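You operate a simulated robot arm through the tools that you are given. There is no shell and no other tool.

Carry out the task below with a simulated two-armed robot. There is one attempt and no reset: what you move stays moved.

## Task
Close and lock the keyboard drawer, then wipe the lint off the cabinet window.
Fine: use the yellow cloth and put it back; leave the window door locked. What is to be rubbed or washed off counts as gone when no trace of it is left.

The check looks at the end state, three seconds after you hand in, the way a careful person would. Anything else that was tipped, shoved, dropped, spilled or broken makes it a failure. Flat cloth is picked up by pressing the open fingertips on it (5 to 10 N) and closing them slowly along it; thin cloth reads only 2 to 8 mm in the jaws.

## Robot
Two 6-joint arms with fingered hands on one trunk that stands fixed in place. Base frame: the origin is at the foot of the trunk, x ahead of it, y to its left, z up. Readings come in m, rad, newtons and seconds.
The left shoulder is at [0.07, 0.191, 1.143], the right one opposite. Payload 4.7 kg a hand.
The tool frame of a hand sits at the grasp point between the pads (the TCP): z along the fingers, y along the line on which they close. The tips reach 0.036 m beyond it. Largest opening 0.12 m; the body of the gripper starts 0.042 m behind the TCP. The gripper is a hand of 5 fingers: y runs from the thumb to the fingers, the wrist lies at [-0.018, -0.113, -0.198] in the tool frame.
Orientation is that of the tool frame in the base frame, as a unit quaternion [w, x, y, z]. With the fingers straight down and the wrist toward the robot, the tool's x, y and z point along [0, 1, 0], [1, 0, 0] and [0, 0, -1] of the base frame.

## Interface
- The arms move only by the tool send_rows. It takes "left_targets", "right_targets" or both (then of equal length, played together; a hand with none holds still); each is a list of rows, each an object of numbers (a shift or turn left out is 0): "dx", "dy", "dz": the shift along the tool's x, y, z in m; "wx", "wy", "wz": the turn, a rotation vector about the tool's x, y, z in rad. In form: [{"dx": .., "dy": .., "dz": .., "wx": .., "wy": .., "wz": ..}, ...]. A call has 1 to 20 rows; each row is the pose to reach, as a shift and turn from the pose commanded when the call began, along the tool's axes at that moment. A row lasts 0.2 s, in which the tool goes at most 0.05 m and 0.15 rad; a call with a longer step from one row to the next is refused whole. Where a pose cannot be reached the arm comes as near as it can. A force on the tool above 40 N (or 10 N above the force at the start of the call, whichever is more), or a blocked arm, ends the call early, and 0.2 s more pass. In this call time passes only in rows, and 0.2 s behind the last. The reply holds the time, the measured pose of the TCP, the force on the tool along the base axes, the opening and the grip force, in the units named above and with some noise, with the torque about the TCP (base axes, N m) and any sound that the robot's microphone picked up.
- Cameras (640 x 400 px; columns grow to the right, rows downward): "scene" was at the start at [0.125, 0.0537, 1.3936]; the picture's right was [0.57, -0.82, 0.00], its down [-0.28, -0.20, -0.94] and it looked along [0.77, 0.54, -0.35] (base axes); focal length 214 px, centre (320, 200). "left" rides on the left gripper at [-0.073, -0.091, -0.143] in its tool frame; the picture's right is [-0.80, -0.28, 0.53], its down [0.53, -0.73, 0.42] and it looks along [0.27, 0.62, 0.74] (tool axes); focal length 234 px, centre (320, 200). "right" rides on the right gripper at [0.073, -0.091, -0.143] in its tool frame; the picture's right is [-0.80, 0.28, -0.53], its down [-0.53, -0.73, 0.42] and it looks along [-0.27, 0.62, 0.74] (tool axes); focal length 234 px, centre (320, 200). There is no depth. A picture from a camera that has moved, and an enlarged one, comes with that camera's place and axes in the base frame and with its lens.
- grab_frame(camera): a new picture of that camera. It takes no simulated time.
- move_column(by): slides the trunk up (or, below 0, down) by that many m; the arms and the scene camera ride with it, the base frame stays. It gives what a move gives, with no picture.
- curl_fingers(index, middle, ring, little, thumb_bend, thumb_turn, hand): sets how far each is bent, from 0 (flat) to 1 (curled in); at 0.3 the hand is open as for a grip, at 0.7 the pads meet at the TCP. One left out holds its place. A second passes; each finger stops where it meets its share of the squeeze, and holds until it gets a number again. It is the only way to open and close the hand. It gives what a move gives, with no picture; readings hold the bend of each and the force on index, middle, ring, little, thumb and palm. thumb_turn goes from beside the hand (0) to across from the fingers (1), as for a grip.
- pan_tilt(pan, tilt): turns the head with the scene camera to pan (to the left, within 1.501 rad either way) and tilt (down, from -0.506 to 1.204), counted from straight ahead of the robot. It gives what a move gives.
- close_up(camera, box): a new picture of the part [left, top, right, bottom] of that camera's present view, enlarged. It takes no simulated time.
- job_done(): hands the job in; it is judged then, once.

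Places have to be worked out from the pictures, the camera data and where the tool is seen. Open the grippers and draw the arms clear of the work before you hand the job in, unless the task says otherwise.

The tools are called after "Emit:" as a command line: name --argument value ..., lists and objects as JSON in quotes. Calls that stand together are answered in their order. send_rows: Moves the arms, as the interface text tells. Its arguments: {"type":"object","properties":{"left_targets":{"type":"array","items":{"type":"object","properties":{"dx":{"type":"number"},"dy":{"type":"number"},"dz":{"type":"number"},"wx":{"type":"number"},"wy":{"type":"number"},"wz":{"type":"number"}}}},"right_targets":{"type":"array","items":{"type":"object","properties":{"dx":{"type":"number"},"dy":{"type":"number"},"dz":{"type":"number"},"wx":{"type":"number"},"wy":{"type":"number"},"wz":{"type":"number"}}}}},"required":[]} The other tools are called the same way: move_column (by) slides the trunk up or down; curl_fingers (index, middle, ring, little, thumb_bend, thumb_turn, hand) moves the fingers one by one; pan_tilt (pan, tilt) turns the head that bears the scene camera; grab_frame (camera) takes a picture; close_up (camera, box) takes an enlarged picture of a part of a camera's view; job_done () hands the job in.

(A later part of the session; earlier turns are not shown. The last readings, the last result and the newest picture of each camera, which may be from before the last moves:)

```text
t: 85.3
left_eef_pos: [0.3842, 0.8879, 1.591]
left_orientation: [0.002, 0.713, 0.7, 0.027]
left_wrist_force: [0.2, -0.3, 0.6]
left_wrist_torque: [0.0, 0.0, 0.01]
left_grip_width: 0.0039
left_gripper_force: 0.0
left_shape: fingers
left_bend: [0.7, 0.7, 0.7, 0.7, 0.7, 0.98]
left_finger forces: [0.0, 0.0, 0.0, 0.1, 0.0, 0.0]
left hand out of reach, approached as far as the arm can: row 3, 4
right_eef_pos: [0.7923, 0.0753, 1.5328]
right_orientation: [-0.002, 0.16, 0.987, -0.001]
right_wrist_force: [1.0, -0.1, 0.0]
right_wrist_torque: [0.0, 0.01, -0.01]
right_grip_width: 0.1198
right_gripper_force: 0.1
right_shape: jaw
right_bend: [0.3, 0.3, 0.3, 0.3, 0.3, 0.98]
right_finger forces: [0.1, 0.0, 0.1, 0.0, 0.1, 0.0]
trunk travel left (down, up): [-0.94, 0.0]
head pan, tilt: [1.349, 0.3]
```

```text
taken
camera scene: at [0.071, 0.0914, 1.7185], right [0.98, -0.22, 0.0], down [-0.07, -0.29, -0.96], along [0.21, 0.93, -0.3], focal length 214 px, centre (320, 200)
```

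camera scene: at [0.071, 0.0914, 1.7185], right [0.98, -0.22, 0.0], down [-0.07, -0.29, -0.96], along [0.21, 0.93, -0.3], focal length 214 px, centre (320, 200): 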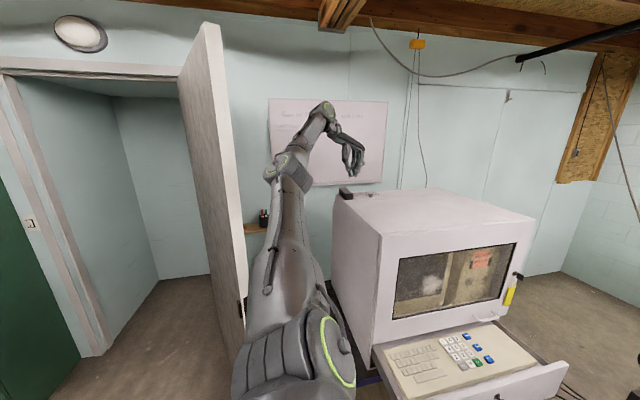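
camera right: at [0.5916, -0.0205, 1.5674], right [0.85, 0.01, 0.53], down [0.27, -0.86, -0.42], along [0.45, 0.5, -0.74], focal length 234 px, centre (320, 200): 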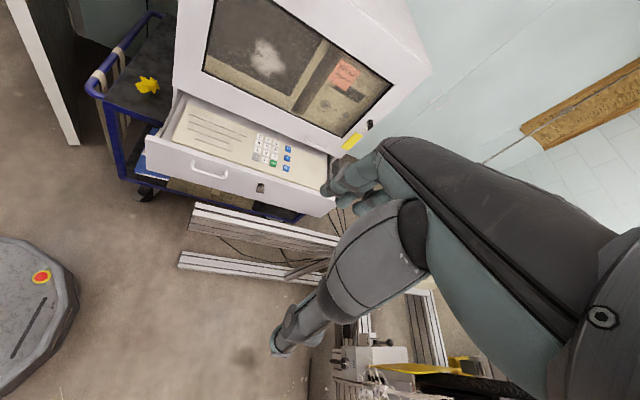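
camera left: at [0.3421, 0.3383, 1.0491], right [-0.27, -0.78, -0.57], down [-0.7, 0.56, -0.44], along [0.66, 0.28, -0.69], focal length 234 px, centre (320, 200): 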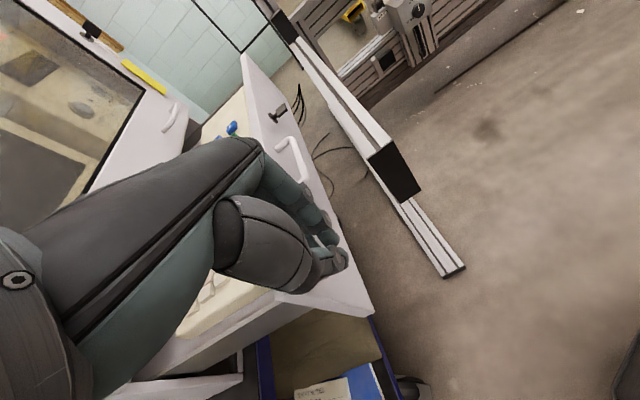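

It followed: the shoulder cap turned up and the wrist is leaning to the free side. I continue forward and inward above the cabinet top (tips ≥1.52) with a slight shortening so the elbow starts to bend.

Emit:
send_rows --left_targets '[{"dx": -0.02, "dy": 0.033, "dz": 0.003}, {"dx": -0.042, "dy": 0.066, "dz": 0.008}, {"dx": -0.066, "dy": 0.098, "dz": 0.013}, {"dx": -0.092, "dy": 0.13, "dz": 0.019}, {"dx": -0.12, "dy": 0.16, "dz": 0.026}]'

Emit:
grab_frame --camera "scene"

```text
t: 86.5
left_eef_pos: [0.5467, 0.7663, 1.5682]
left_orientation: [0.001, 0.713, 0.7, 0.026]
left_wrist_force: [0.9, -0.5, 0.5]
left_wrist_torque: [0.03, 0.03, -0.01]
left_grip_width: 0.0038
left_gripper_force: 0.1
left_shape: fingers
left_bend: [0.7, 0.7, 0.7, 0.7, 0.7, 0.98]
left_finger forces: [0.0, 0.1, 0.0, 0.0, 0.0, 0.1]
right_eef_pos: [0.7942, 0.0744, 1.5337]
right_orientation: [-0.001, 0.16, 0.987, -0.001]
right_wrist_force: [-0.2, -0.7, -0.5]
right_wrist_torque: [0.0, 0.04, 0.03]
right_grip_width: 0.1198
right_gripper_force: 0.0
right_shape: jaw
right_bend: [0.3, 0.3, 0.3, 0.3, 0.3, 0.98]
right_finger forces: [0.1, 0.0, 0.0, 0.0, 0.1, 0.0]
trunk travel left (down, up): [-0.94, 0.0]
head pan, tilt: [1.349, 0.3]
```

```text
taken
camera scene: at [0.0731, 0.0906, 1.7184], right [0.98, -0.22, 0.0], down [-0.07, -0.29, -0.96], along [0.21, 0.93, -0.3], focal length 214 px, centre (320, 200)
```

scene: 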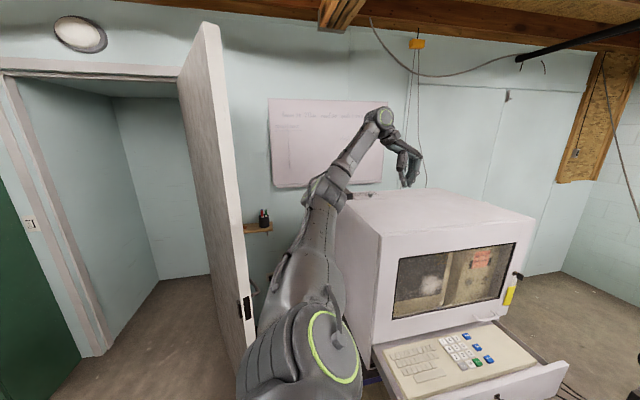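

It's now in the free, forward-leaning posture. I bring the hand inward to the space in front of the cabinet, still high.

Emit:
send_rows --left_targets '[{"dx": -0.045, "dy": 0.015}, {"dx": -0.09, "dy": 0.03}, {"dx": -0.135, "dy": 0.045}, {"dx": -0.18, "dy": 0.06}, {"dx": -0.225, "dy": 0.07}, {"dx": -0.27, "dy": 0.08}]'

Emit:
grab_frame --camera "scene"

```text
t: 88.0
left_eef_pos: [0.6174, 0.4938, 1.5612]
left_orientation: [0.001, 0.713, 0.7, 0.027]
left_wrist_force: [-0.2, -1.7, -0.3]
left_wrist_torque: [-0.01, 0.02, 0.02]
left_grip_width: 0.0039
left_gripper_force: 0.1
left_shape: fingers
left_bend: [0.7, 0.7, 0.7, 0.7, 0.7, 0.98]
left_finger forces: [0.1, 0.1, 0.0, 0.0, 0.0, 0.1]
right_eef_pos: [0.7914, 0.0738, 1.5333]
right_orientation: [-0.002, 0.16, 0.987, 0.0]
right_wrist_force: [1.2, -0.5, -0.2]
right_wrist_torque: [0.03, 0.04, -0.01]
right_grip_width: 0.1198
right_gripper_force: 0.0
right_shape: jaw
right_bend: [0.3, 0.3, 0.3, 0.3, 0.3, 0.98]
right_finger forces: [0.0, 0.0, 0.0, 0.1, 0.0, 0.0]
trunk travel left (down, up): [-0.94, 0.0]
head pan, tilt: [1.349, 0.3]
```

```text
taken
camera scene: at [0.0725, 0.0886, 1.7185], right [0.98, -0.22, 0.0], down [-0.07, -0.29, -0.96], along [0.21, 0.93, -0.29], focal length 214 px, centre (320, 200)
```

scene: 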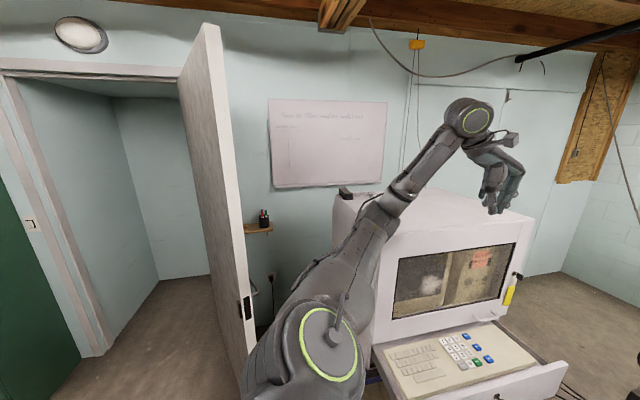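

The left arm is finally in a good posture at (0.617, 0.494, 1.561). I lower the column back by 0.32 m and look around.

Emit:
move_column --by -0.32

Emit:
pan_tilt --pan 0.75 --tilt 0.45

Emit:
grab_frame --camera "scene"

Emit:
grab_frame --camera "right"

Emit:
grab_frame --camera "left"

```text
t: 91.1
left_eef_pos: [0.6155, 0.4974, 1.2407]
left_orientation: [0.002, 0.714, 0.7, 0.026]
left_wrist_force: [-0.4, 1.0, 1.0]
left_wrist_torque: [0.0, -0.01, -0.04]
left_grip_width: 0.0041
left_gripper_force: 0.1
left_shape: fingers
left_bend: [0.7, 0.7, 0.7, 0.7, 0.7, 0.98]
left_finger forces: [0.0, 0.0, 0.0, 0.1, 0.0, 0.1]
right_eef_pos: [0.7898, 0.0742, 1.2143]
right_orientation: [-0.001, 0.16, 0.987, -0.001]
right_wrist_force: [0.7, -0.7, 0.5]
right_wrist_torque: [-0.03, 0.03, -0.01]
right_grip_width: 0.1199
right_gripper_force: 0.0
right_shape: jaw
right_bend: [0.3, 0.3, 0.3, 0.3, 0.3, 0.98]
right_finger forces: [0.0, 0.0, 0.0, 0.0, 0.0, 0.0]
trunk travel left (down, up): [-0.62, 0.32]
head pan, tilt: [1.349, 0.3]
```

```text
t: 92.1
left_eef_pos: [0.6149, 0.4953, 1.2395]
left_orientation: [0.003, 0.713, 0.7, 0.027]
left_wrist_force: [0.1, -0.4, 0.3]
left_wrist_torque: [-0.02, -0.03, -0.02]
left_grip_width: 0.0038
left_gripper_force: 0.0
left_shape: fingers
left_bend: [0.7, 0.7, 0.7, 0.7, 0.7, 0.98]
left_finger forces: [0.0, 0.0, 0.2, 0.0, 0.0, 0.0]
right_eef_pos: [0.7899, 0.0749, 1.2131]
right_orientation: [-0.001, 0.16, 0.987, -0.002]
right_wrist_force: [0.3, 0.1, 0.0]
right_wrist_torque: [0.0, -0.02, -0.01]
right_grip_width: 0.1201
right_gripper_force: 0.0
right_shape: jaw
right_bend: [0.3, 0.3, 0.3, 0.3, 0.3, 0.98]
right_finger forces: [0.0, 0.1, 0.0, 0.0, 0.0, 0.1]
trunk travel left (down, up): [-0.62, 0.32]
head pan, tilt: [0.75, 0.45]
```

```text
taken
camera scene: at [0.1161, 0.063, 1.3846], right [0.68, -0.73, 0.0], down [-0.32, -0.3, -0.9], along [0.66, 0.61, -0.44], focal length 214 px, centre (320, 200)
```

scene: 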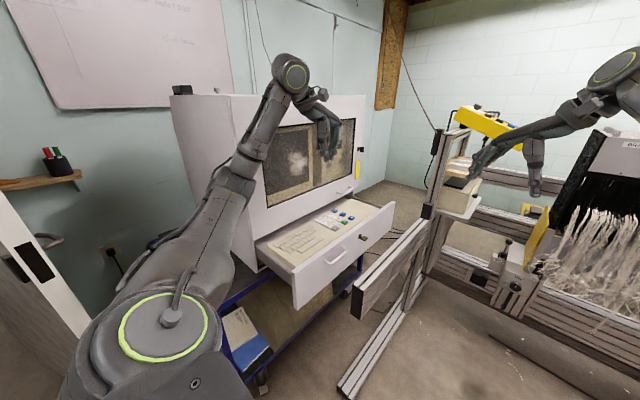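

```text
taken
camera right: at [0.6925, 0.0124, 1.3577], right [0.85, 0.01, 0.52], down [0.27, -0.86, -0.42], along [0.45, 0.5, -0.74], focal length 234 px, centre (320, 200)
```

right: 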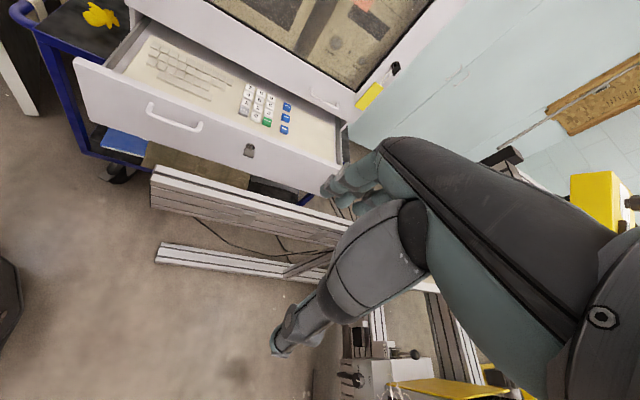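

```text
taken
camera left: at [0.517, 0.4196, 1.3775], right [-0.27, -0.78, -0.56], down [-0.7, 0.56, -0.43], along [0.66, 0.28, -0.7], focal length 234 px, centre (320, 200)
```

left: 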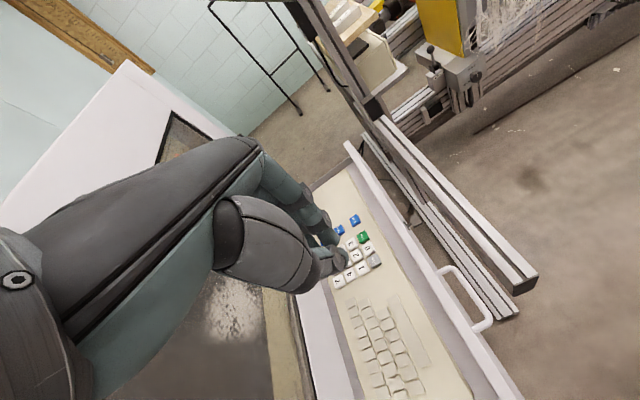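

All objects look undisturbed and the arm has room. I now turn the hand to point at the drawer (+Y), first about the tool's y axis by 90°, while backing away from the window.

Emit:
send_rows --left_targets '[{"dx": -0.01, "wy": 0.143}, {"dx": -0.02, "wy": 0.286}, {"dx": -0.03, "wy": 0.429}, {"dx": -0.04, "wy": 0.571}, {"dx": -0.05, "wy": 0.714}, {"dx": -0.06, "wy": 0.857}, {"dx": -0.07, "wy": 1.0}, {"dx": -0.08, "wy": 1.143}, {"dx": -0.08, "wy": 1.286}, {"dx": -0.08, "wy": 1.429}, {"dx": -0.08, "wy": 1.571}]'

Emit:
grab_frame --camera "scene"

Emit:
grab_frame --camera "left"

```text
t: 94.5
left_eef_pos: [0.615, 0.4151, 1.237]
left_orientation: [-0.494, 0.485, 0.496, 0.524]
left_wrist_force: [-0.4, 0.0, -0.2]
left_wrist_torque: [-0.01, -0.05, 0.0]
left_grip_width: 0.004
left_gripper_force: 0.0
left_shape: fingers
left_bend: [0.7, 0.7, 0.7, 0.7, 0.7, 0.98]
left_finger forces: [0.0, 0.0, 0.0, 0.1, 0.1, 0.1]
left hand out of reach, approached as far as the arm can: row 1, 2, 3, 4, 5, 6, 7, 8
right_eef_pos: [0.7899, 0.0742, 1.2137]
right_orientation: [-0.001, 0.16, 0.987, 0.0]
right_wrist_force: [0.4, -0.3, 0.0]
right_wrist_torque: [-0.01, 0.02, -0.02]
right_grip_width: 0.12
right_gripper_force: 0.1
right_shape: jaw
right_bend: [0.3, 0.3, 0.3, 0.3, 0.3, 0.98]
right_finger forces: [0.0, 0.1, 0.1, 0.0, 0.0, 0.0]
trunk travel left (down, up): [-0.62, 0.32]
head pan, tilt: [0.75, 0.45]
```

```text
taken
camera scene: at [0.1163, 0.0622, 1.3846], right [0.68, -0.73, 0.0], down [-0.32, -0.3, -0.9], along [0.66, 0.61, -0.44], focal length 214 px, centre (320, 200)
```

scene: 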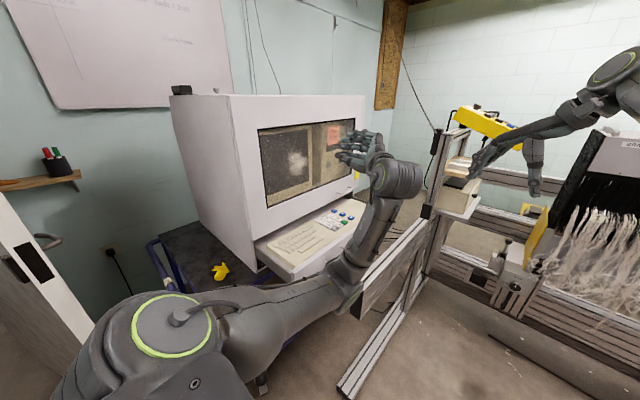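

```text
taken
camera left: at [0.5241, 0.2759, 1.1567], right [-0.24, 0.56, -0.79], down [-0.75, 0.42, 0.52], along [0.62, 0.72, 0.32], focal length 234 px, centre (320, 200)
```

left: 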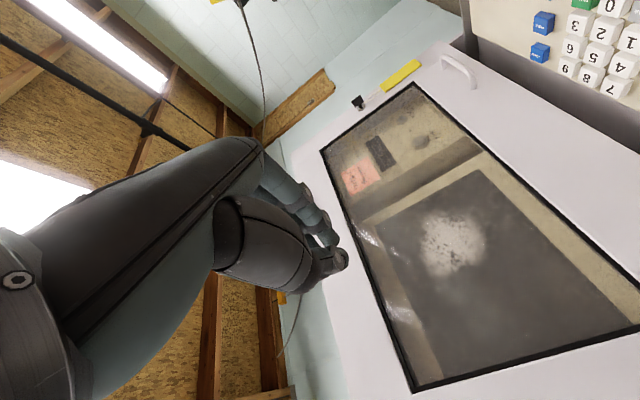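

The hand now points +Y, with the elbow lowered but clear of the beam (elbow ≈(0.46, 0.29, 0.94)). I roll the hand 90° about its pointing axis so the thumb is on top and the wrist above.

Emit:
send_rows --left_targets '[{"wz": 0.143}, {"wz": 0.286}, {"wz": 0.429}, {"wz": 0.571}, {"wz": 0.714}, {"wz": 0.857}, {"wz": 1.0}, {"wz": 1.143}, {"wz": 1.286}, {"wz": 1.429}, {"wz": 1.571}]'

Emit:
grab_frame --camera "scene"

Emit:
grab_frame --camera "left"

Emit:
grab_frame --camera "right"

```text
t: 96.9
left_eef_pos: [0.7771, 0.445, 1.1688]
left_orientation: [0.735, -0.675, -0.029, -0.06]
left_wrist_force: [-1.9, 0.2, -0.1]
left_wrist_torque: [-0.07, -0.01, -0.01]
left_grip_width: 0.004
left_gripper_force: 0.0
left_shape: fingers
left_bend: [0.7, 0.7, 0.7, 0.7, 0.7, 0.98]
left_finger forces: [0.0, 0.1, 0.0, 0.1, 0.0, 0.0]
left hand out of reach, approached as far as the arm can: row 4, 5, 6, 7, 8, 9, 10, 11
right_eef_pos: [0.7897, 0.075, 1.2149]
right_orientation: [-0.001, 0.16, 0.987, -0.001]
right_wrist_force: [-1.0, 0.6, -0.9]
right_wrist_torque: [-0.02, -0.01, -0.03]
right_grip_width: 0.1199
right_gripper_force: 0.0
right_shape: jaw
right_bend: [0.3, 0.3, 0.3, 0.3, 0.3, 0.98]
right_finger forces: [0.1, 0.0, 0.0, 0.0, 0.1, 0.1]
trunk travel left (down, up): [-0.62, 0.32]
head pan, tilt: [0.75, 0.45]
```

```text
taken
camera scene: at [0.1162, 0.063, 1.3844], right [0.68, -0.73, 0.0], down [-0.32, -0.3, -0.9], along [0.66, 0.61, -0.44], focal length 214 px, centre (320, 200)
```

scene: 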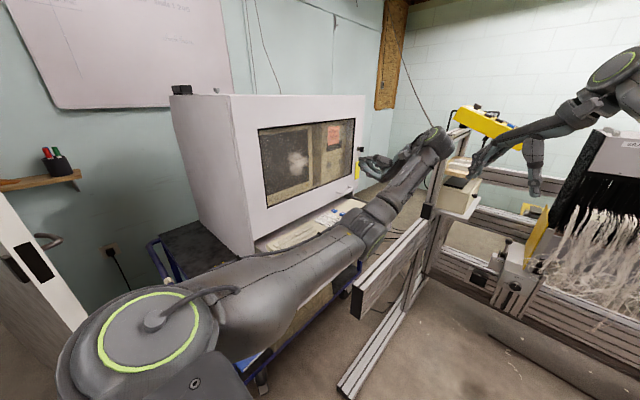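

```text
taken
camera left: at [0.6886, 0.2973, 1.2377], right [-0.81, 0.54, 0.22], down [0.45, 0.34, 0.83], along [0.37, 0.77, -0.52], focal length 234 px, centre (320, 200)
```

left: 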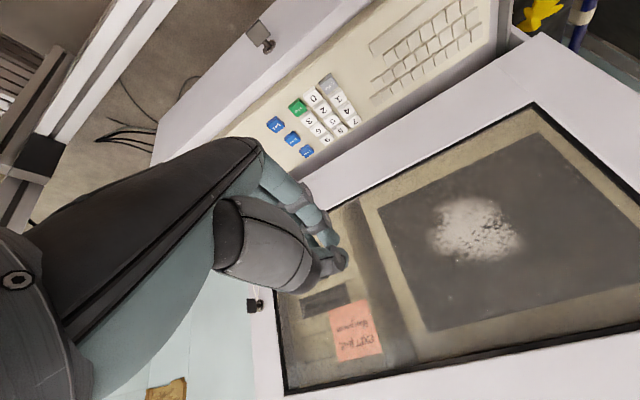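

```text
taken
camera right: at [0.6925, 0.0124, 1.3576], right [0.85, 0.01, 0.52], down [0.27, -0.86, -0.42], along [0.45, 0.5, -0.74], focal length 234 px, centre (320, 200)
```

right: 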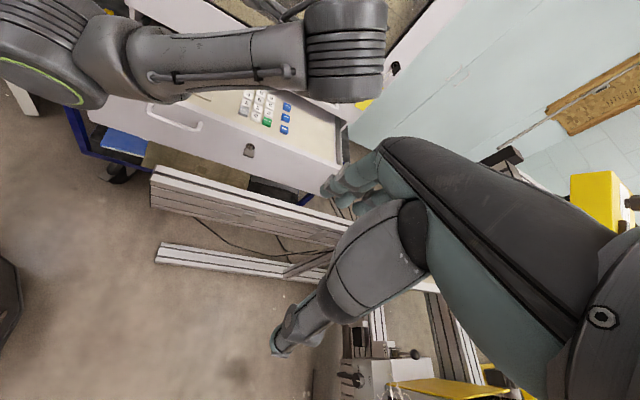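

The pose shifted to (0.777, 0.445, 1.169) to satisfy this orientation. I check mobility: back off toward -Y and down a little in small steps.

Emit:
send_rows --left_targets '[{"dx": -0.018, "dy": 0.013, "dz": -0.022}, {"dx": -0.035, "dy": 0.026, "dz": -0.044}, {"dx": -0.053, "dy": 0.038, "dz": -0.066}]'

```text
t: 97.7
left_eef_pos: [0.7772, 0.4038, 1.1132]
left_orientation: [0.736, -0.673, -0.03, -0.06]
left_wrist_force: [-0.2, 0.1, -0.3]
left_wrist_torque: [-0.01, 0.02, 0.02]
left_grip_width: 0.004
left_gripper_force: 0.1
left_shape: fingers
left_bend: [0.7, 0.7, 0.7, 0.7, 0.7, 0.98]
left_finger forces: [0.1, 0.0, 0.1, 0.1, 0.1, 0.0]
left hand out of reach, approached as far as the arm can: row 1, 2, 3
right_eef_pos: [0.7897, 0.0756, 1.2138]
right_orientation: [-0.002, 0.159, 0.987, -0.002]
right_wrist_force: [0.0, -0.1, 0.2]
right_wrist_torque: [0.0, 0.0, -0.03]
right_grip_width: 0.12
right_gripper_force: 0.1
right_shape: jaw
right_bend: [0.3, 0.3, 0.3, 0.3, 0.3, 0.98]
right_finger forces: [0.1, 0.0, 0.0, 0.1, 0.1, 0.1]
trunk travel left (down, up): [-0.62, 0.32]
head pan, tilt: [0.75, 0.45]
```

The arm is stretched straight here and cannot shorten, so this orientation isn't practical. I undo the roll and the tilt and use the fingers-down pose instead, which leaves the wrist comfortably close.

Emit:
send_rows --left_targets '[{"dx": -0.0132, "dy": -0.0129, "dz": 0.0014, "wz": -0.143}, {"dx": -0.0265, "dy": -0.0259, "dz": 0.0028, "wz": -0.286}, {"dx": -0.0397, "dy": -0.0388, "dz": 0.0042, "wz": -0.429}, {"dx": -0.053, "dy": -0.0517, "dz": 0.0056, "wz": -0.571}, {"dx": -0.0662, "dy": -0.0647, "dz": 0.007, "wz": -0.714}, {"dx": -0.0795, "dy": -0.0776, "dz": 0.0085, "wz": -0.857}, {"dx": -0.0927, "dy": -0.0906, "dz": 0.0099, "wz": -1.0}, {"dx": -0.106, "dy": -0.1035, "dz": 0.0113, "wz": -1.143}, {"dx": -0.1192, "dy": -0.1164, "dz": 0.0127, "wz": -1.286}, {"dx": -0.1325, "dy": -0.1294, "dz": 0.0141, "wz": -1.429}, {"dx": -0.1457, "dy": -0.1423, "dz": 0.0155, "wz": -1.571}]'

Emit:
grab_frame --camera "scene"

```text
t: 100.1
left_eef_pos: [0.6176, 0.4136, 1.2361]
left_orientation: [-0.477, 0.455, 0.499, 0.563]
left_wrist_force: [-0.1, 0.0, 0.7]
left_wrist_torque: [-0.01, 0.01, -0.03]
left_grip_width: 0.004
left_gripper_force: 0.0
left_shape: fingers
left_bend: [0.7, 0.7, 0.7, 0.7, 0.7, 0.98]
left_finger forces: [0.1, 0.1, 0.0, 0.0, 0.1, 0.0]
right_eef_pos: [0.7902, 0.0752, 1.2152]
right_orientation: [-0.001, 0.161, 0.987, -0.001]
right_wrist_force: [-0.7, 0.0, 0.1]
right_wrist_torque: [-0.04, -0.01, 0.0]
right_grip_width: 0.1199
right_gripper_force: 0.1
right_shape: jaw
right_bend: [0.3, 0.3, 0.3, 0.3, 0.3, 0.98]
right_finger forces: [0.1, 0.0, 0.0, 0.0, 0.0, 0.1]
trunk travel left (down, up): [-0.62, 0.32]
head pan, tilt: [0.75, 0.45]
```

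```text
taken
camera scene: at [0.1157, 0.0631, 1.3846], right [0.68, -0.73, 0.0], down [-0.32, -0.3, -0.9], along [0.66, 0.61, -0.44], focal length 214 px, centre (320, 200)
```

scene: 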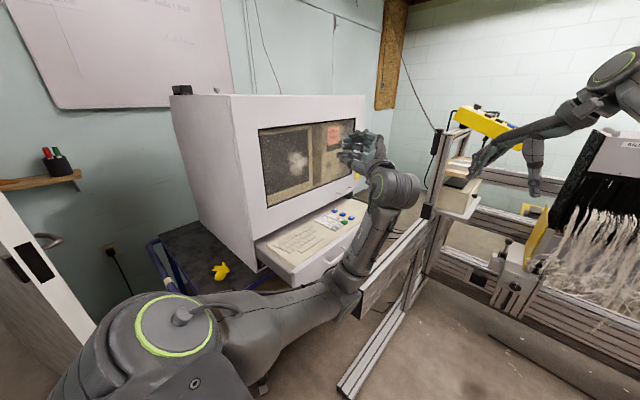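

Back at (0.618, 0.414, 1.236) with no limits. I rotate to fingers-down again in place.

Emit:
send_rows --left_targets '[{"wx": 0.0114, "wy": -0.1378, "wz": 0.0058}, {"wx": 0.0228, "wy": -0.2757, "wz": 0.0117}, {"wx": 0.0343, "wy": -0.4135, "wz": 0.0175}, {"wx": 0.0457, "wy": -0.5513, "wz": 0.0233}, {"wx": 0.0571, "wy": -0.6892, "wz": 0.0292}, {"wx": 0.0685, "wy": -0.827, "wz": 0.035}, {"wx": 0.0799, "wy": -0.9648, "wz": 0.0408}, {"wx": 0.0913, "wy": -1.1027, "wz": 0.0467}, {"wx": 0.1028, "wy": -1.2405, "wz": 0.0525}, {"wx": 0.1142, "wy": -1.3783, "wz": 0.0583}, {"wx": 0.1256, "wy": -1.5162, "wz": 0.0642}, {"wx": 0.137, "wy": -1.654, "wz": 0.07}]'

Emit:
grab_frame --camera "scene"

```text
t: 102.7
left_eef_pos: [0.6074, 0.4506, 1.2075]
left_orientation: [0.014, 0.71, 0.704, 0.001]
left_wrist_force: [0.0, -0.6, 0.1]
left_wrist_torque: [0.02, -0.03, 0.02]
left_grip_width: 0.0042
left_gripper_force: 0.1
left_shape: fingers
left_bend: [0.7, 0.7, 0.7, 0.7, 0.7, 0.98]
left_finger forces: [0.1, 0.0, 0.0, 0.0, 0.0, 0.0]
left hand out of reach, approached as far as the arm can: row 3, 4, 5, 6, 7, 8, 9, 10, 11, 12
right_eef_pos: [0.7901, 0.0756, 1.2151]
right_orientation: [-0.001, 0.158, 0.987, 0.001]
right_wrist_force: [-0.5, 0.0, 0.4]
right_wrist_torque: [-0.01, 0.0, -0.04]
right_grip_width: 0.1202
right_gripper_force: 0.0
right_shape: jaw
right_bend: [0.3, 0.3, 0.3, 0.3, 0.3, 0.98]
right_finger forces: [0.1, 0.1, 0.0, 0.0, 0.0, 0.0]
trunk travel left (down, up): [-0.62, 0.32]
head pan, tilt: [0.75, 0.45]
```

```text
taken
camera scene: at [0.1156, 0.0622, 1.3846], right [0.68, -0.73, 0.0], down [-0.32, -0.3, -0.9], along [0.66, 0.61, -0.43], focal length 214 px, centre (320, 200)
```

scene: 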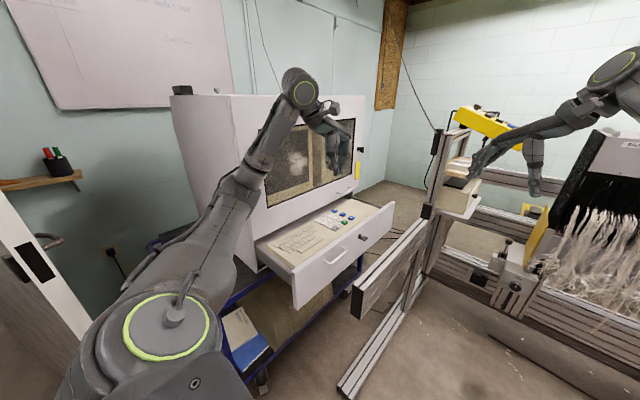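

In fingers-down at (0.607, 0.451, 1.208). I move toward the staging point in front of the free panel area between handle and key, (0.72, 0.41, 1.02), watching for limits.

Emit:
send_rows --left_targets '[{"dx": -0.006, "dy": 0.025, "dz": 0.03}, {"dx": -0.012, "dy": 0.05, "dz": 0.06}, {"dx": -0.02, "dy": 0.075, "dz": 0.095}, {"dx": -0.03, "dy": 0.095, "dz": 0.13}, {"dx": -0.04, "dy": 0.113, "dz": 0.165}, {"dx": -0.045, "dy": 0.113, "dz": 0.19}]'

Emit:
grab_frame --camera "scene"

Emit:
grab_frame --camera "right"

```text
t: 104.1
left_eef_pos: [0.7226, 0.4097, 1.0154]
left_orientation: [-0.001, 0.707, 0.707, -0.001]
left_wrist_force: [0.2, -0.8, 0.3]
left_wrist_torque: [0.02, 0.0, -0.02]
left_grip_width: 0.0042
left_gripper_force: 0.1
left_shape: fingers
left_bend: [0.7, 0.7, 0.7, 0.7, 0.7, 0.98]
left_finger forces: [0.1, 0.0, 0.1, 0.0, 0.0, 0.0]
left hand out of reach, approached as far as the arm can: row 1
right_eef_pos: [0.7892, 0.0756, 1.2148]
right_orientation: [-0.001, 0.16, 0.987, 0.0]
right_wrist_force: [-0.3, -0.9, 0.7]
right_wrist_torque: [-0.01, 0.02, -0.02]
right_grip_width: 0.1202
right_gripper_force: 0.1
right_shape: jaw
right_bend: [0.3, 0.3, 0.3, 0.3, 0.3, 0.98]
right_finger forces: [0.1, 0.0, 0.1, 0.0, 0.0, 0.0]
trunk travel left (down, up): [-0.62, 0.32]
head pan, tilt: [0.75, 0.45]
```

```text
taken
camera scene: at [0.1161, 0.0637, 1.3846], right [0.68, -0.73, 0.0], down [-0.32, -0.3, -0.9], along [0.66, 0.61, -0.44], focal length 214 px, centre (320, 200)
```

scene: 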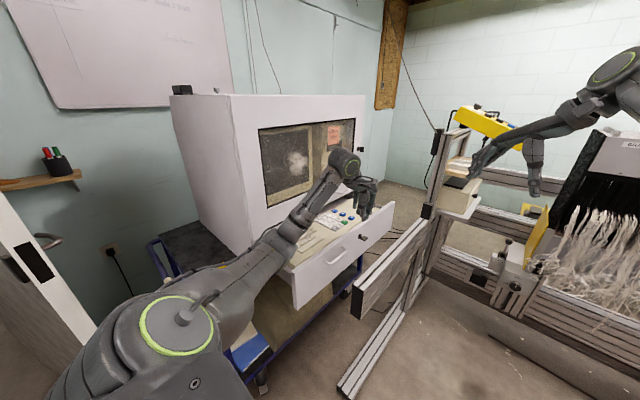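

```text
taken
camera right: at [0.6924, 0.0132, 1.3578], right [0.85, 0.01, 0.52], down [0.27, -0.86, -0.42], along [0.45, 0.5, -0.74], focal length 234 px, centre (320, 200)
```

right: 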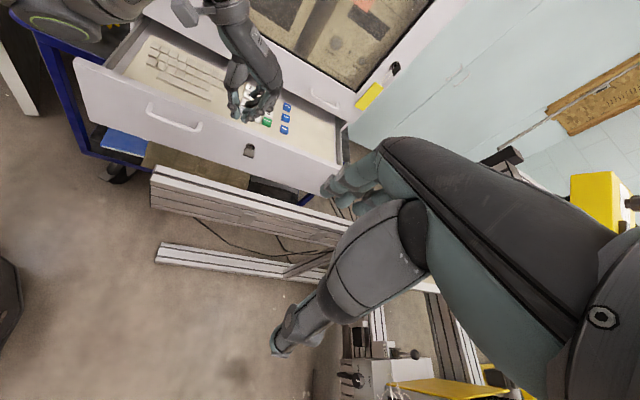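

The staging point is reached with an exact fingers-down orientation. To keep the elbow well above the open drawer while I reach lower, I raise the column 0.15 m first.

Emit:
move_column --by 0.15

Emit:
send_rows --left_targets '[{"dx": -0.012, "dy": -0.003, "dz": 0.04}, {"dx": -0.024, "dy": -0.006, "dz": 0.08}, {"dx": -0.032, "dy": -0.008, "dz": 0.12}, {"dx": -0.036, "dy": -0.008, "dz": 0.16}]'

Emit:
grab_frame --camera "scene"

Emit:
grab_frame --camera "right"

Emit:
grab_frame --camera "left"

```text
t: 105.9
left_eef_pos: [0.7216, 0.4083, 1.1657]
left_orientation: [-0.001, 0.707, 0.707, 0.0]
left_wrist_force: [-1.3, -0.6, -1.1]
left_wrist_torque: [0.01, -0.02, -0.01]
left_grip_width: 0.0041
left_gripper_force: 0.1
left_shape: fingers
left_bend: [0.7, 0.7, 0.7, 0.7, 0.7, 0.98]
left_finger forces: [0.0, 0.0, 0.1, 0.1, 0.0, 0.0]
right_eef_pos: [0.7917, 0.0744, 1.3631]
right_orientation: [-0.001, 0.159, 0.987, -0.001]
right_wrist_force: [-0.4, -0.4, 0.6]
right_wrist_torque: [0.01, -0.01, -0.03]
right_grip_width: 0.1197
right_gripper_force: 0.1
right_shape: jaw
right_bend: [0.3, 0.3, 0.3, 0.3, 0.3, 0.98]
right_finger forces: [0.1, 0.1, 0.0, 0.1, 0.1, 0.1]
trunk travel left (down, up): [-0.77, 0.17]
head pan, tilt: [0.75, 0.45]
```

```text
t: 106.9
left_eef_pos: [0.7135, 0.37, 1.0042]
left_orientation: [-0.001, 0.707, 0.707, -0.001]
left_wrist_force: [0.3, -0.5, 0.6]
left_wrist_torque: [-0.01, 0.0, -0.01]
left_grip_width: 0.0041
left_gripper_force: 0.0
left_shape: fingers
left_bend: [0.7, 0.7, 0.7, 0.7, 0.7, 0.98]
left_finger forces: [0.1, 0.1, 0.1, 0.0, 0.0, 0.0]
right_eef_pos: [0.7906, 0.0755, 1.3644]
right_orientation: [-0.001, 0.16, 0.987, -0.001]
right_wrist_force: [0.3, -0.2, -0.2]
right_wrist_torque: [0.0, 0.0, 0.02]
right_grip_width: 0.1199
right_gripper_force: 0.0
right_shape: jaw
right_bend: [0.3, 0.3, 0.3, 0.3, 0.3, 0.98]
right_finger forces: [0.0, 0.0, 0.0, 0.1, 0.0, 0.0]
trunk travel left (down, up): [-0.77, 0.17]
head pan, tilt: [0.75, 0.45]
```

```text
taken
camera scene: at [0.1167, 0.0632, 1.5346], right [0.68, -0.73, 0.0], down [-0.32, -0.3, -0.9], along [0.66, 0.61, -0.44], focal length 214 px, centre (320, 200)
```

scene: 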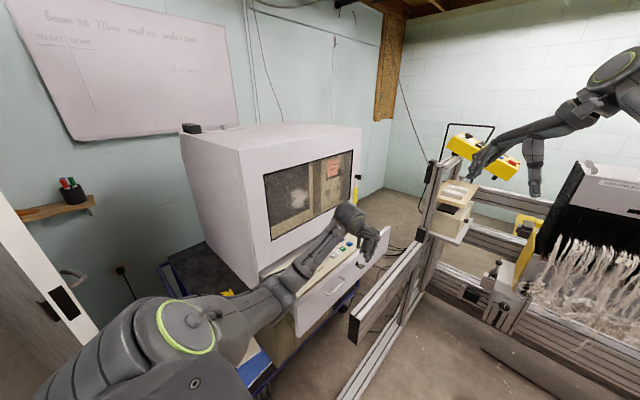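

```text
taken
camera right: at [0.693, 0.0127, 1.5075], right [0.85, 0.01, 0.52], down [0.27, -0.86, -0.42], along [0.45, 0.5, -0.74], focal length 234 px, centre (320, 200)
```

right: 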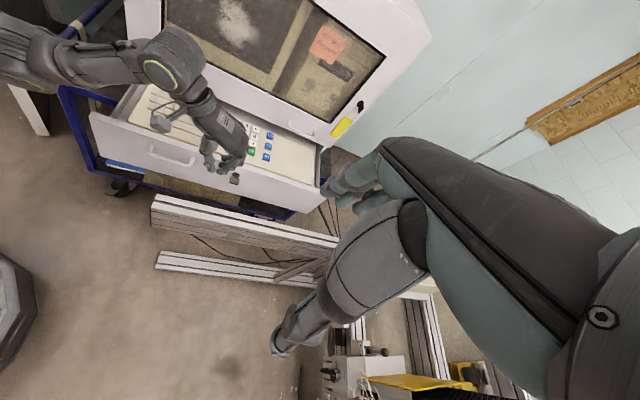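

```text
taken
camera left: at [0.6228, 0.2973, 1.1475], right [-0.28, -0.8, -0.53], down [-0.73, 0.53, -0.42], along [0.62, 0.27, -0.74], focal length 234 px, centre (320, 200)
```

left: 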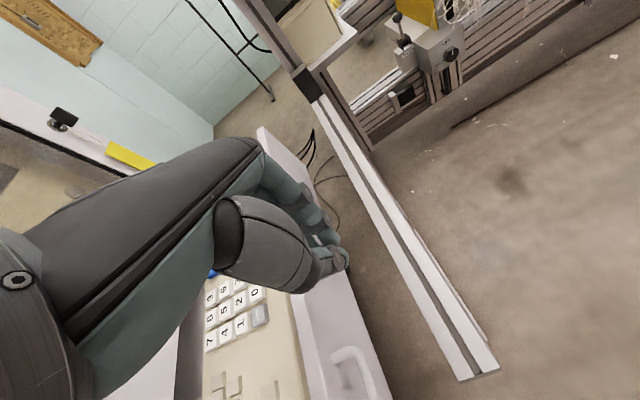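

The hand is at (0.714, 0.370, 1.004) with no limits. I lower it alongside the panel front, between handle and key, to z≈0.86; fingertips stay ~3 cm above the beam.

Emit:
send_rows --left_targets '[{"dx": 0.004, "dz": 0.03}, {"dx": 0.008, "dz": 0.06}, {"dx": 0.01, "dz": 0.09}, {"dx": 0.012, "dz": 0.12}, {"dx": 0.012, "dz": 0.145}]'

Emit:
close_up --camera "right" --box '[80, 50, 340, 220]'

Emit:
close_up --camera "scene" --box '[220, 180, 420, 320]'

Emit:
grab_frame --camera "left"

```text
t: 108.1
left_eef_pos: [0.7132, 0.3832, 0.8586]
left_orientation: [-0.002, 0.707, 0.707, -0.001]
left_wrist_force: [0.8, -0.3, -0.1]
left_wrist_torque: [0.03, 0.01, 0.0]
left_grip_width: 0.0039
left_gripper_force: 0.0
left_shape: fingers
left_bend: [0.7, 0.7, 0.7, 0.7, 0.7, 0.98]
left_finger forces: [0.1, 0.1, 0.0, 0.1, 0.0, 0.1]
right_eef_pos: [0.791, 0.0751, 1.3646]
right_orientation: [-0.002, 0.16, 0.987, -0.001]
right_wrist_force: [0.2, 0.3, -0.3]
right_wrist_torque: [-0.02, -0.01, -0.02]
right_grip_width: 0.1201
right_gripper_force: 0.0
right_shape: jaw
right_bend: [0.3, 0.3, 0.3, 0.3, 0.3, 0.98]
right_finger forces: [0.1, 0.1, 0.0, 0.0, 0.0, 0.1]
trunk travel left (down, up): [-0.77, 0.17]
head pan, tilt: [0.75, 0.45]
```

```text
2.35 times, centred on (210, 135) of right
camera zoom: at [0.6928, 0.0125, 1.5076], right [0.85, 0.01, 0.52], down [0.27, -0.86, -0.42], along [0.45, 0.5, -0.74], focal length 551 px, centre (579, 353)
```

zoom: 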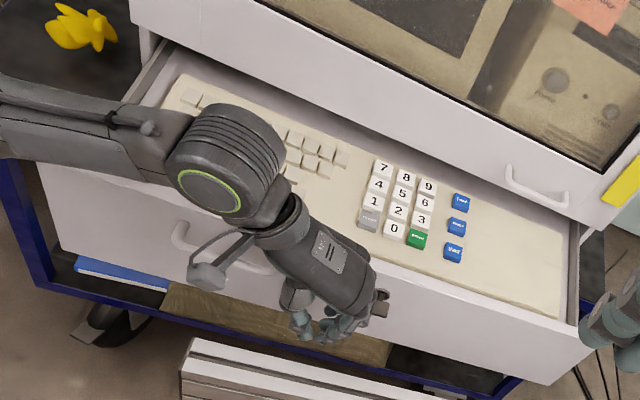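

```text
2.86 times, centred on (320, 250) of scene
camera zoom: at [0.1165, 0.063, 1.5345], right [0.68, -0.73, 0.0], down [-0.32, -0.3, -0.9], along [0.66, 0.61, -0.44], focal length 613 px, centre (320, 57)
```

zoom: 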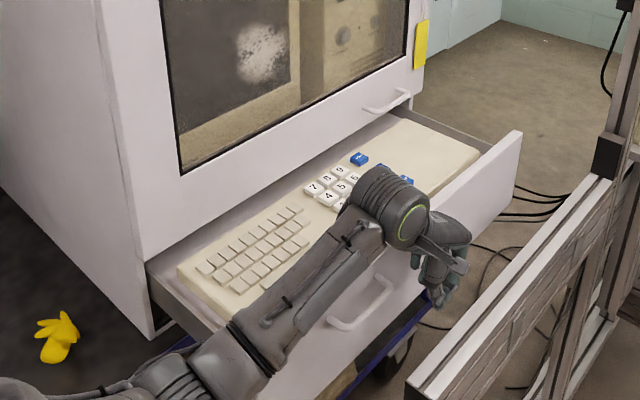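

```text
taken
camera left: at [0.6228, 0.3088, 1.0021], right [-0.28, -0.8, -0.53], down [-0.73, 0.53, -0.42], along [0.62, 0.27, -0.74], focal length 234 px, centre (320, 200)
```

left: 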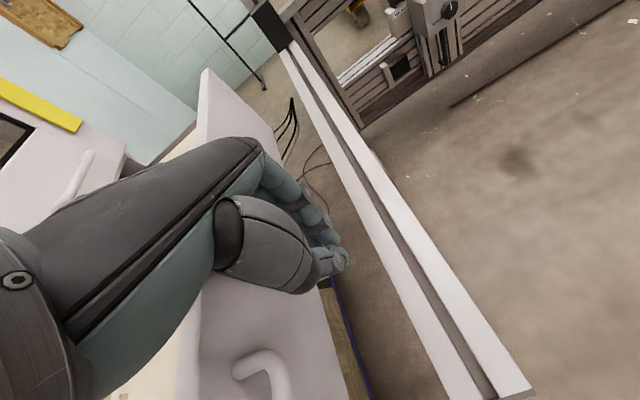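

The hand is in place with zero contact force. I now push toward +Y in small steps and watch the contact force.

Emit:
send_rows --left_targets '[{"dx": 0.012}, {"dx": 0.024}, {"dx": 0.036}, {"dx": 0.048}, {"dx": 0.06}, {"dx": 0.072}, {"dx": 0.084}, {"dx": 0.096}]'

Emit:
close_up --camera "scene" --box '[220, 180, 420, 320]'

Emit:
close_up --camera "right" --box '[80, 50, 340, 220]'

```text
t: 109.9
left_eef_pos: [0.7144, 0.4815, 0.8607]
left_orientation: [-0.002, 0.706, 0.708, -0.001]
left_wrist_force: [0.2, -0.1, 0.2]
left_wrist_torque: [0.01, 0.01, 0.04]
left_grip_width: 0.0037
left_gripper_force: 0.0
left_shape: fingers
left_bend: [0.7, 0.7, 0.7, 0.7, 0.7, 0.98]
left_finger forces: [0.0, 0.0, 0.0, 0.0, 0.1, 0.0]
right_eef_pos: [0.7896, 0.0754, 1.3646]
right_orientation: [-0.001, 0.16, 0.987, -0.001]
right_wrist_force: [-0.8, 0.2, -0.3]
right_wrist_torque: [0.01, 0.0, -0.01]
right_grip_width: 0.1198
right_gripper_force: 0.1
right_shape: jaw
right_bend: [0.3, 0.3, 0.3, 0.3, 0.3, 0.98]
right_finger forces: [0.1, 0.1, 0.0, 0.1, 0.1, 0.0]
trunk travel left (down, up): [-0.77, 0.17]
head pan, tilt: [0.75, 0.45]
```

```text
2.86 times, centred on (320, 250) of scene
camera zoom: at [0.1161, 0.0633, 1.5345], right [0.68, -0.73, 0.0], down [-0.32, -0.3, -0.9], along [0.66, 0.61, -0.44], focal length 613 px, centre (320, 57)
```

zoom: 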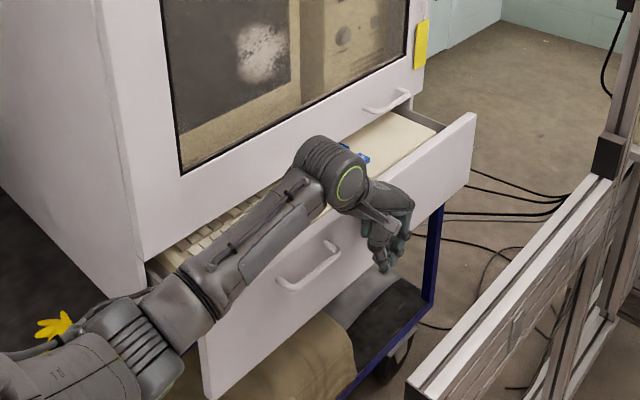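

```text
2.35 times, centred on (210, 135) of right
camera zoom: at [0.6924, 0.0128, 1.5078], right [0.85, 0.01, 0.52], down [0.27, -0.86, -0.42], along [0.45, 0.5, -0.74], focal length 551 px, centre (579, 353)
```

zoom: 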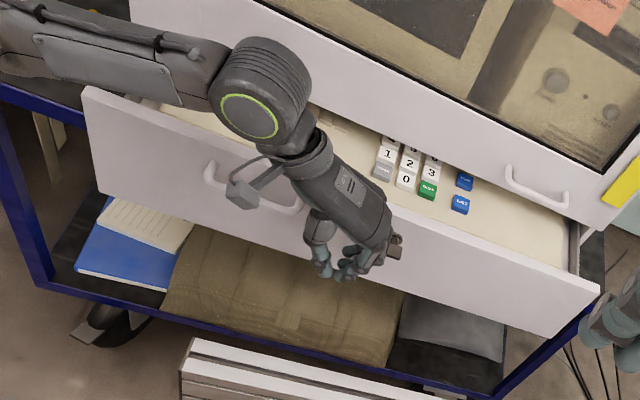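

The drawer slides in with almost no resistance. I continue pushing in the same slow steps.

Emit:
send_rows --left_targets '[{"dx": 0.012}, {"dx": 0.024}, {"dx": 0.036}, {"dx": 0.048}, {"dx": 0.06}, {"dx": 0.072}, {"dx": 0.084}]'

Emit:
grab_frame --camera "scene"

Emit:
close_up --camera "right" --box '[80, 30, 340, 200]'

```text
t: 111.5
left_eef_pos: [0.7153, 0.5662, 0.8602]
left_orientation: [-0.002, 0.706, 0.708, -0.001]
left_wrist_force: [-0.1, 0.3, -0.3]
left_wrist_torque: [0.02, 0.02, 0.0]
left_grip_width: 0.0039
left_gripper_force: 0.0
left_shape: fingers
left_bend: [0.7, 0.7, 0.7, 0.7, 0.7, 0.98]
left_finger forces: [0.0, 0.1, 0.0, 0.0, 0.1, 0.0]
right_eef_pos: [0.7887, 0.0756, 1.3643]
right_orientation: [0.0, 0.16, 0.987, -0.001]
right_wrist_force: [-0.1, 1.0, -0.7]
right_wrist_torque: [0.0, 0.0, -0.02]
right_grip_width: 0.1197
right_gripper_force: 0.1
right_shape: jaw
right_bend: [0.3, 0.3, 0.3, 0.3, 0.3, 0.98]
right_finger forces: [0.0, 0.1, 0.0, 0.0, 0.0, 0.0]
trunk travel left (down, up): [-0.77, 0.17]
head pan, tilt: [0.75, 0.45]
```

```text
taken
camera scene: at [0.1162, 0.0634, 1.5345], right [0.68, -0.73, 0.0], down [-0.32, -0.3, -0.9], along [0.66, 0.61, -0.44], focal length 214 px, centre (320, 200)
```

scene: 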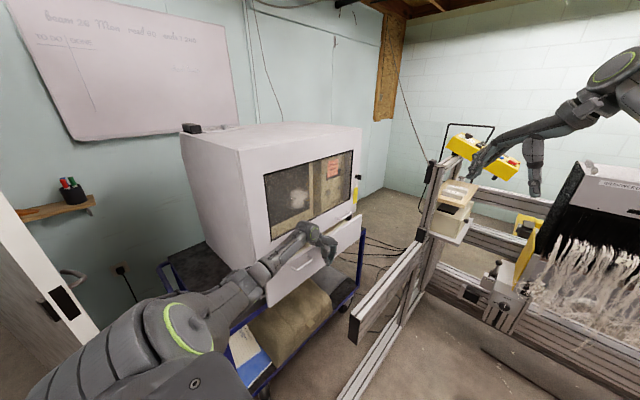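

```text
2.35 times, centred on (210, 115) of right
camera zoom: at [0.6925, 0.0129, 1.5077], right [0.85, 0.01, 0.52], down [0.27, -0.86, -0.42], along [0.45, 0.5, -0.74], focal length 551 px, centre (579, 400)
```

zoom: 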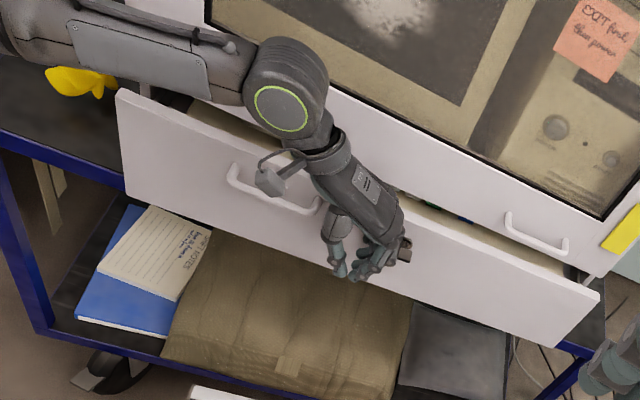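

About 6 cm remain. I keep pushing in 1 cm steps until the force rises.

Emit:
send_rows --left_targets '[{"dx": 0.01}, {"dx": 0.02}, {"dx": 0.03}, {"dx": 0.038}]'

Emit:
close_up --camera "right" --box '[80, 30, 340, 200]'

Emit:
close_up --camera "scene" --box '[220, 180, 400, 306]'

```text
t: 112.5
left_eef_pos: [0.7128, 0.6024, 0.8603]
left_orientation: [-0.001, 0.706, 0.708, -0.001]
left_wrist_force: [-0.6, -1.1, -0.3]
left_wrist_torque: [0.02, 0.02, -0.04]
left_grip_width: 0.0039
left_gripper_force: 0.4
left_shape: fingers
left_bend: [0.7, 0.7, 0.7, 0.7, 0.7, 0.98]
left_finger forces: [0.0, 0.0, 0.0, 0.5, 0.1, 0.0]
right_eef_pos: [0.7904, 0.0753, 1.3636]
right_orientation: [-0.001, 0.16, 0.987, 0.0]
right_wrist_force: [0.3, 0.3, -0.2]
right_wrist_torque: [0.02, 0.03, 0.02]
right_grip_width: 0.1198
right_gripper_force: 0.0
right_shape: jaw
right_bend: [0.3, 0.3, 0.3, 0.3, 0.3, 0.98]
right_finger forces: [0.0, 0.1, 0.0, 0.1, 0.0, 0.0]
trunk travel left (down, up): [-0.77, 0.17]
head pan, tilt: [0.75, 0.45]
```

```text
2.35 times, centred on (210, 115) of right
camera zoom: at [0.6927, 0.0126, 1.5076], right [0.85, 0.01, 0.52], down [0.27, -0.86, -0.42], along [0.45, 0.5, -0.74], focal length 551 px, centre (579, 400)
```

zoom: 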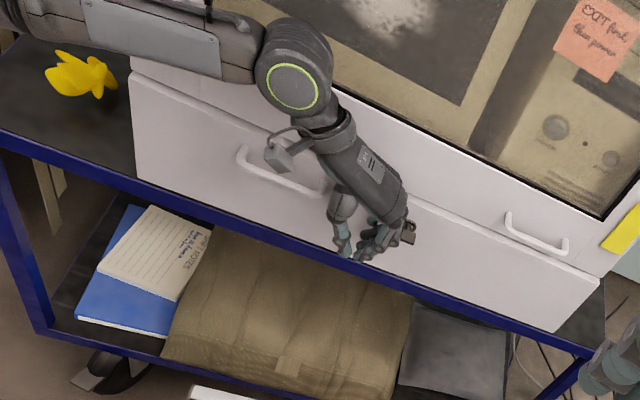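

```text
3.17 times, centred on (310, 243) of scene
camera zoom: at [0.1163, 0.0631, 1.5345], right [0.68, -0.73, 0.0], down [-0.32, -0.3, -0.9], along [0.66, 0.61, -0.44], focal length 681 px, centre (352, 64)
```

zoom: 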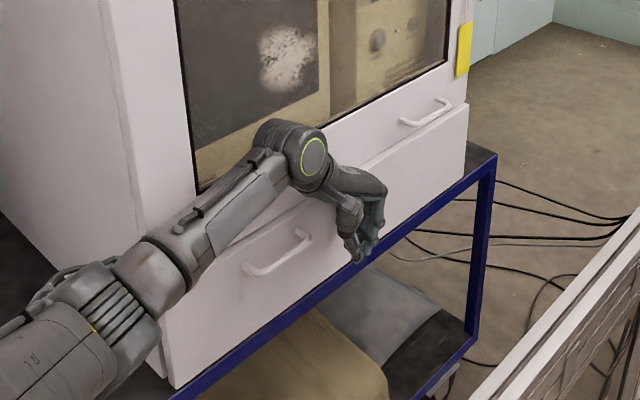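

The drawer appears almost flush. I push the last bit in 5 mm steps until I feel the stop.

Emit:
send_rows --left_targets '[{"dx": 0.005}, {"dx": 0.01}, {"dx": 0.015}, {"dx": 0.02}]'

Emit:
close_up --camera "right" --box '[80, 30, 340, 200]'

Emit:
close_up --camera "scene" --box '[300, 180, 400, 250]'

```text
t: 113.5
left_eef_pos: [0.7139, 0.6148, 0.8617]
left_orientation: [-0.001, 0.708, 0.706, -0.003]
left_wrist_force: [-10.0, -35.7, -7.9]
left_wrist_torque: [2.06, -0.45, -0.16]
left_grip_width: 0.0037
left_gripper_force: 18.3
left_shape: fingers
left_bend: [0.7, 0.7, 0.7, 0.7, 0.7, 0.98]
left_finger forces: [0.0, 0.1, 0.0, 20.7, 0.0, 15.6]
right_eef_pos: [0.7901, 0.0702, 1.3648]
right_orientation: [-0.002, 0.161, 0.987, 0.001]
right_wrist_force: [0.2, 0.2, 0.7]
right_wrist_torque: [-0.01, 0.01, -0.03]
right_grip_width: 0.12
right_gripper_force: 0.2
right_shape: jaw
right_bend: [0.3, 0.3, 0.3, 0.3, 0.3, 0.98]
right_finger forces: [0.1, 0.0, 0.1, 0.1, 0.1, 0.1]
trunk travel left (down, up): [-0.77, 0.17]
head pan, tilt: [0.75, 0.45]
```

```text
2.35 times, centred on (210, 115) of right
camera zoom: at [0.6924, 0.0071, 1.5077], right [0.85, 0.01, 0.52], down [0.27, -0.86, -0.43], along [0.45, 0.51, -0.74], focal length 551 px, centre (579, 400)
```

zoom: 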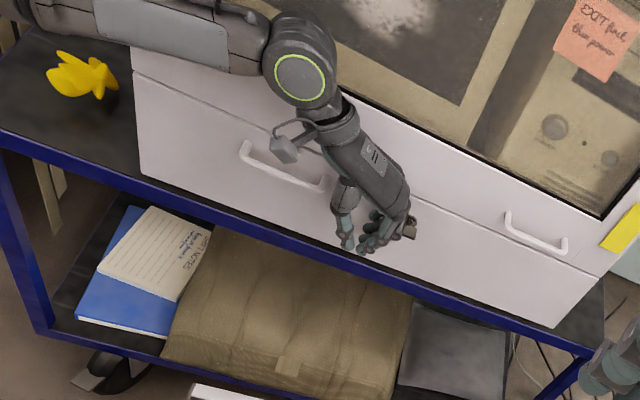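

```text
5.71 times, centred on (350, 215) of scene
camera zoom: at [0.1161, 0.0569, 1.5346], right [0.68, -0.73, 0.0], down [-0.32, -0.29, -0.9], along [0.66, 0.61, -0.43], focal length 1226 px, centre (149, 114)
```

zoom: 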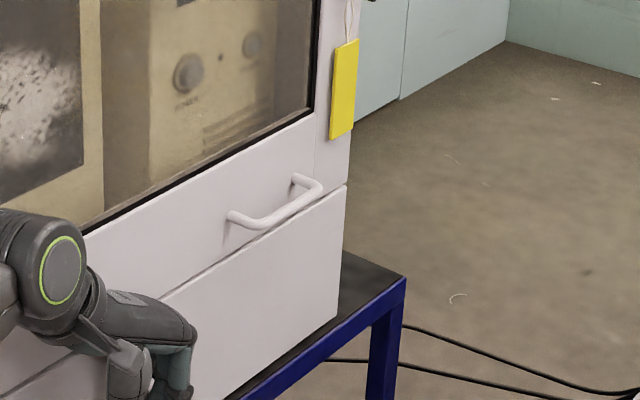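

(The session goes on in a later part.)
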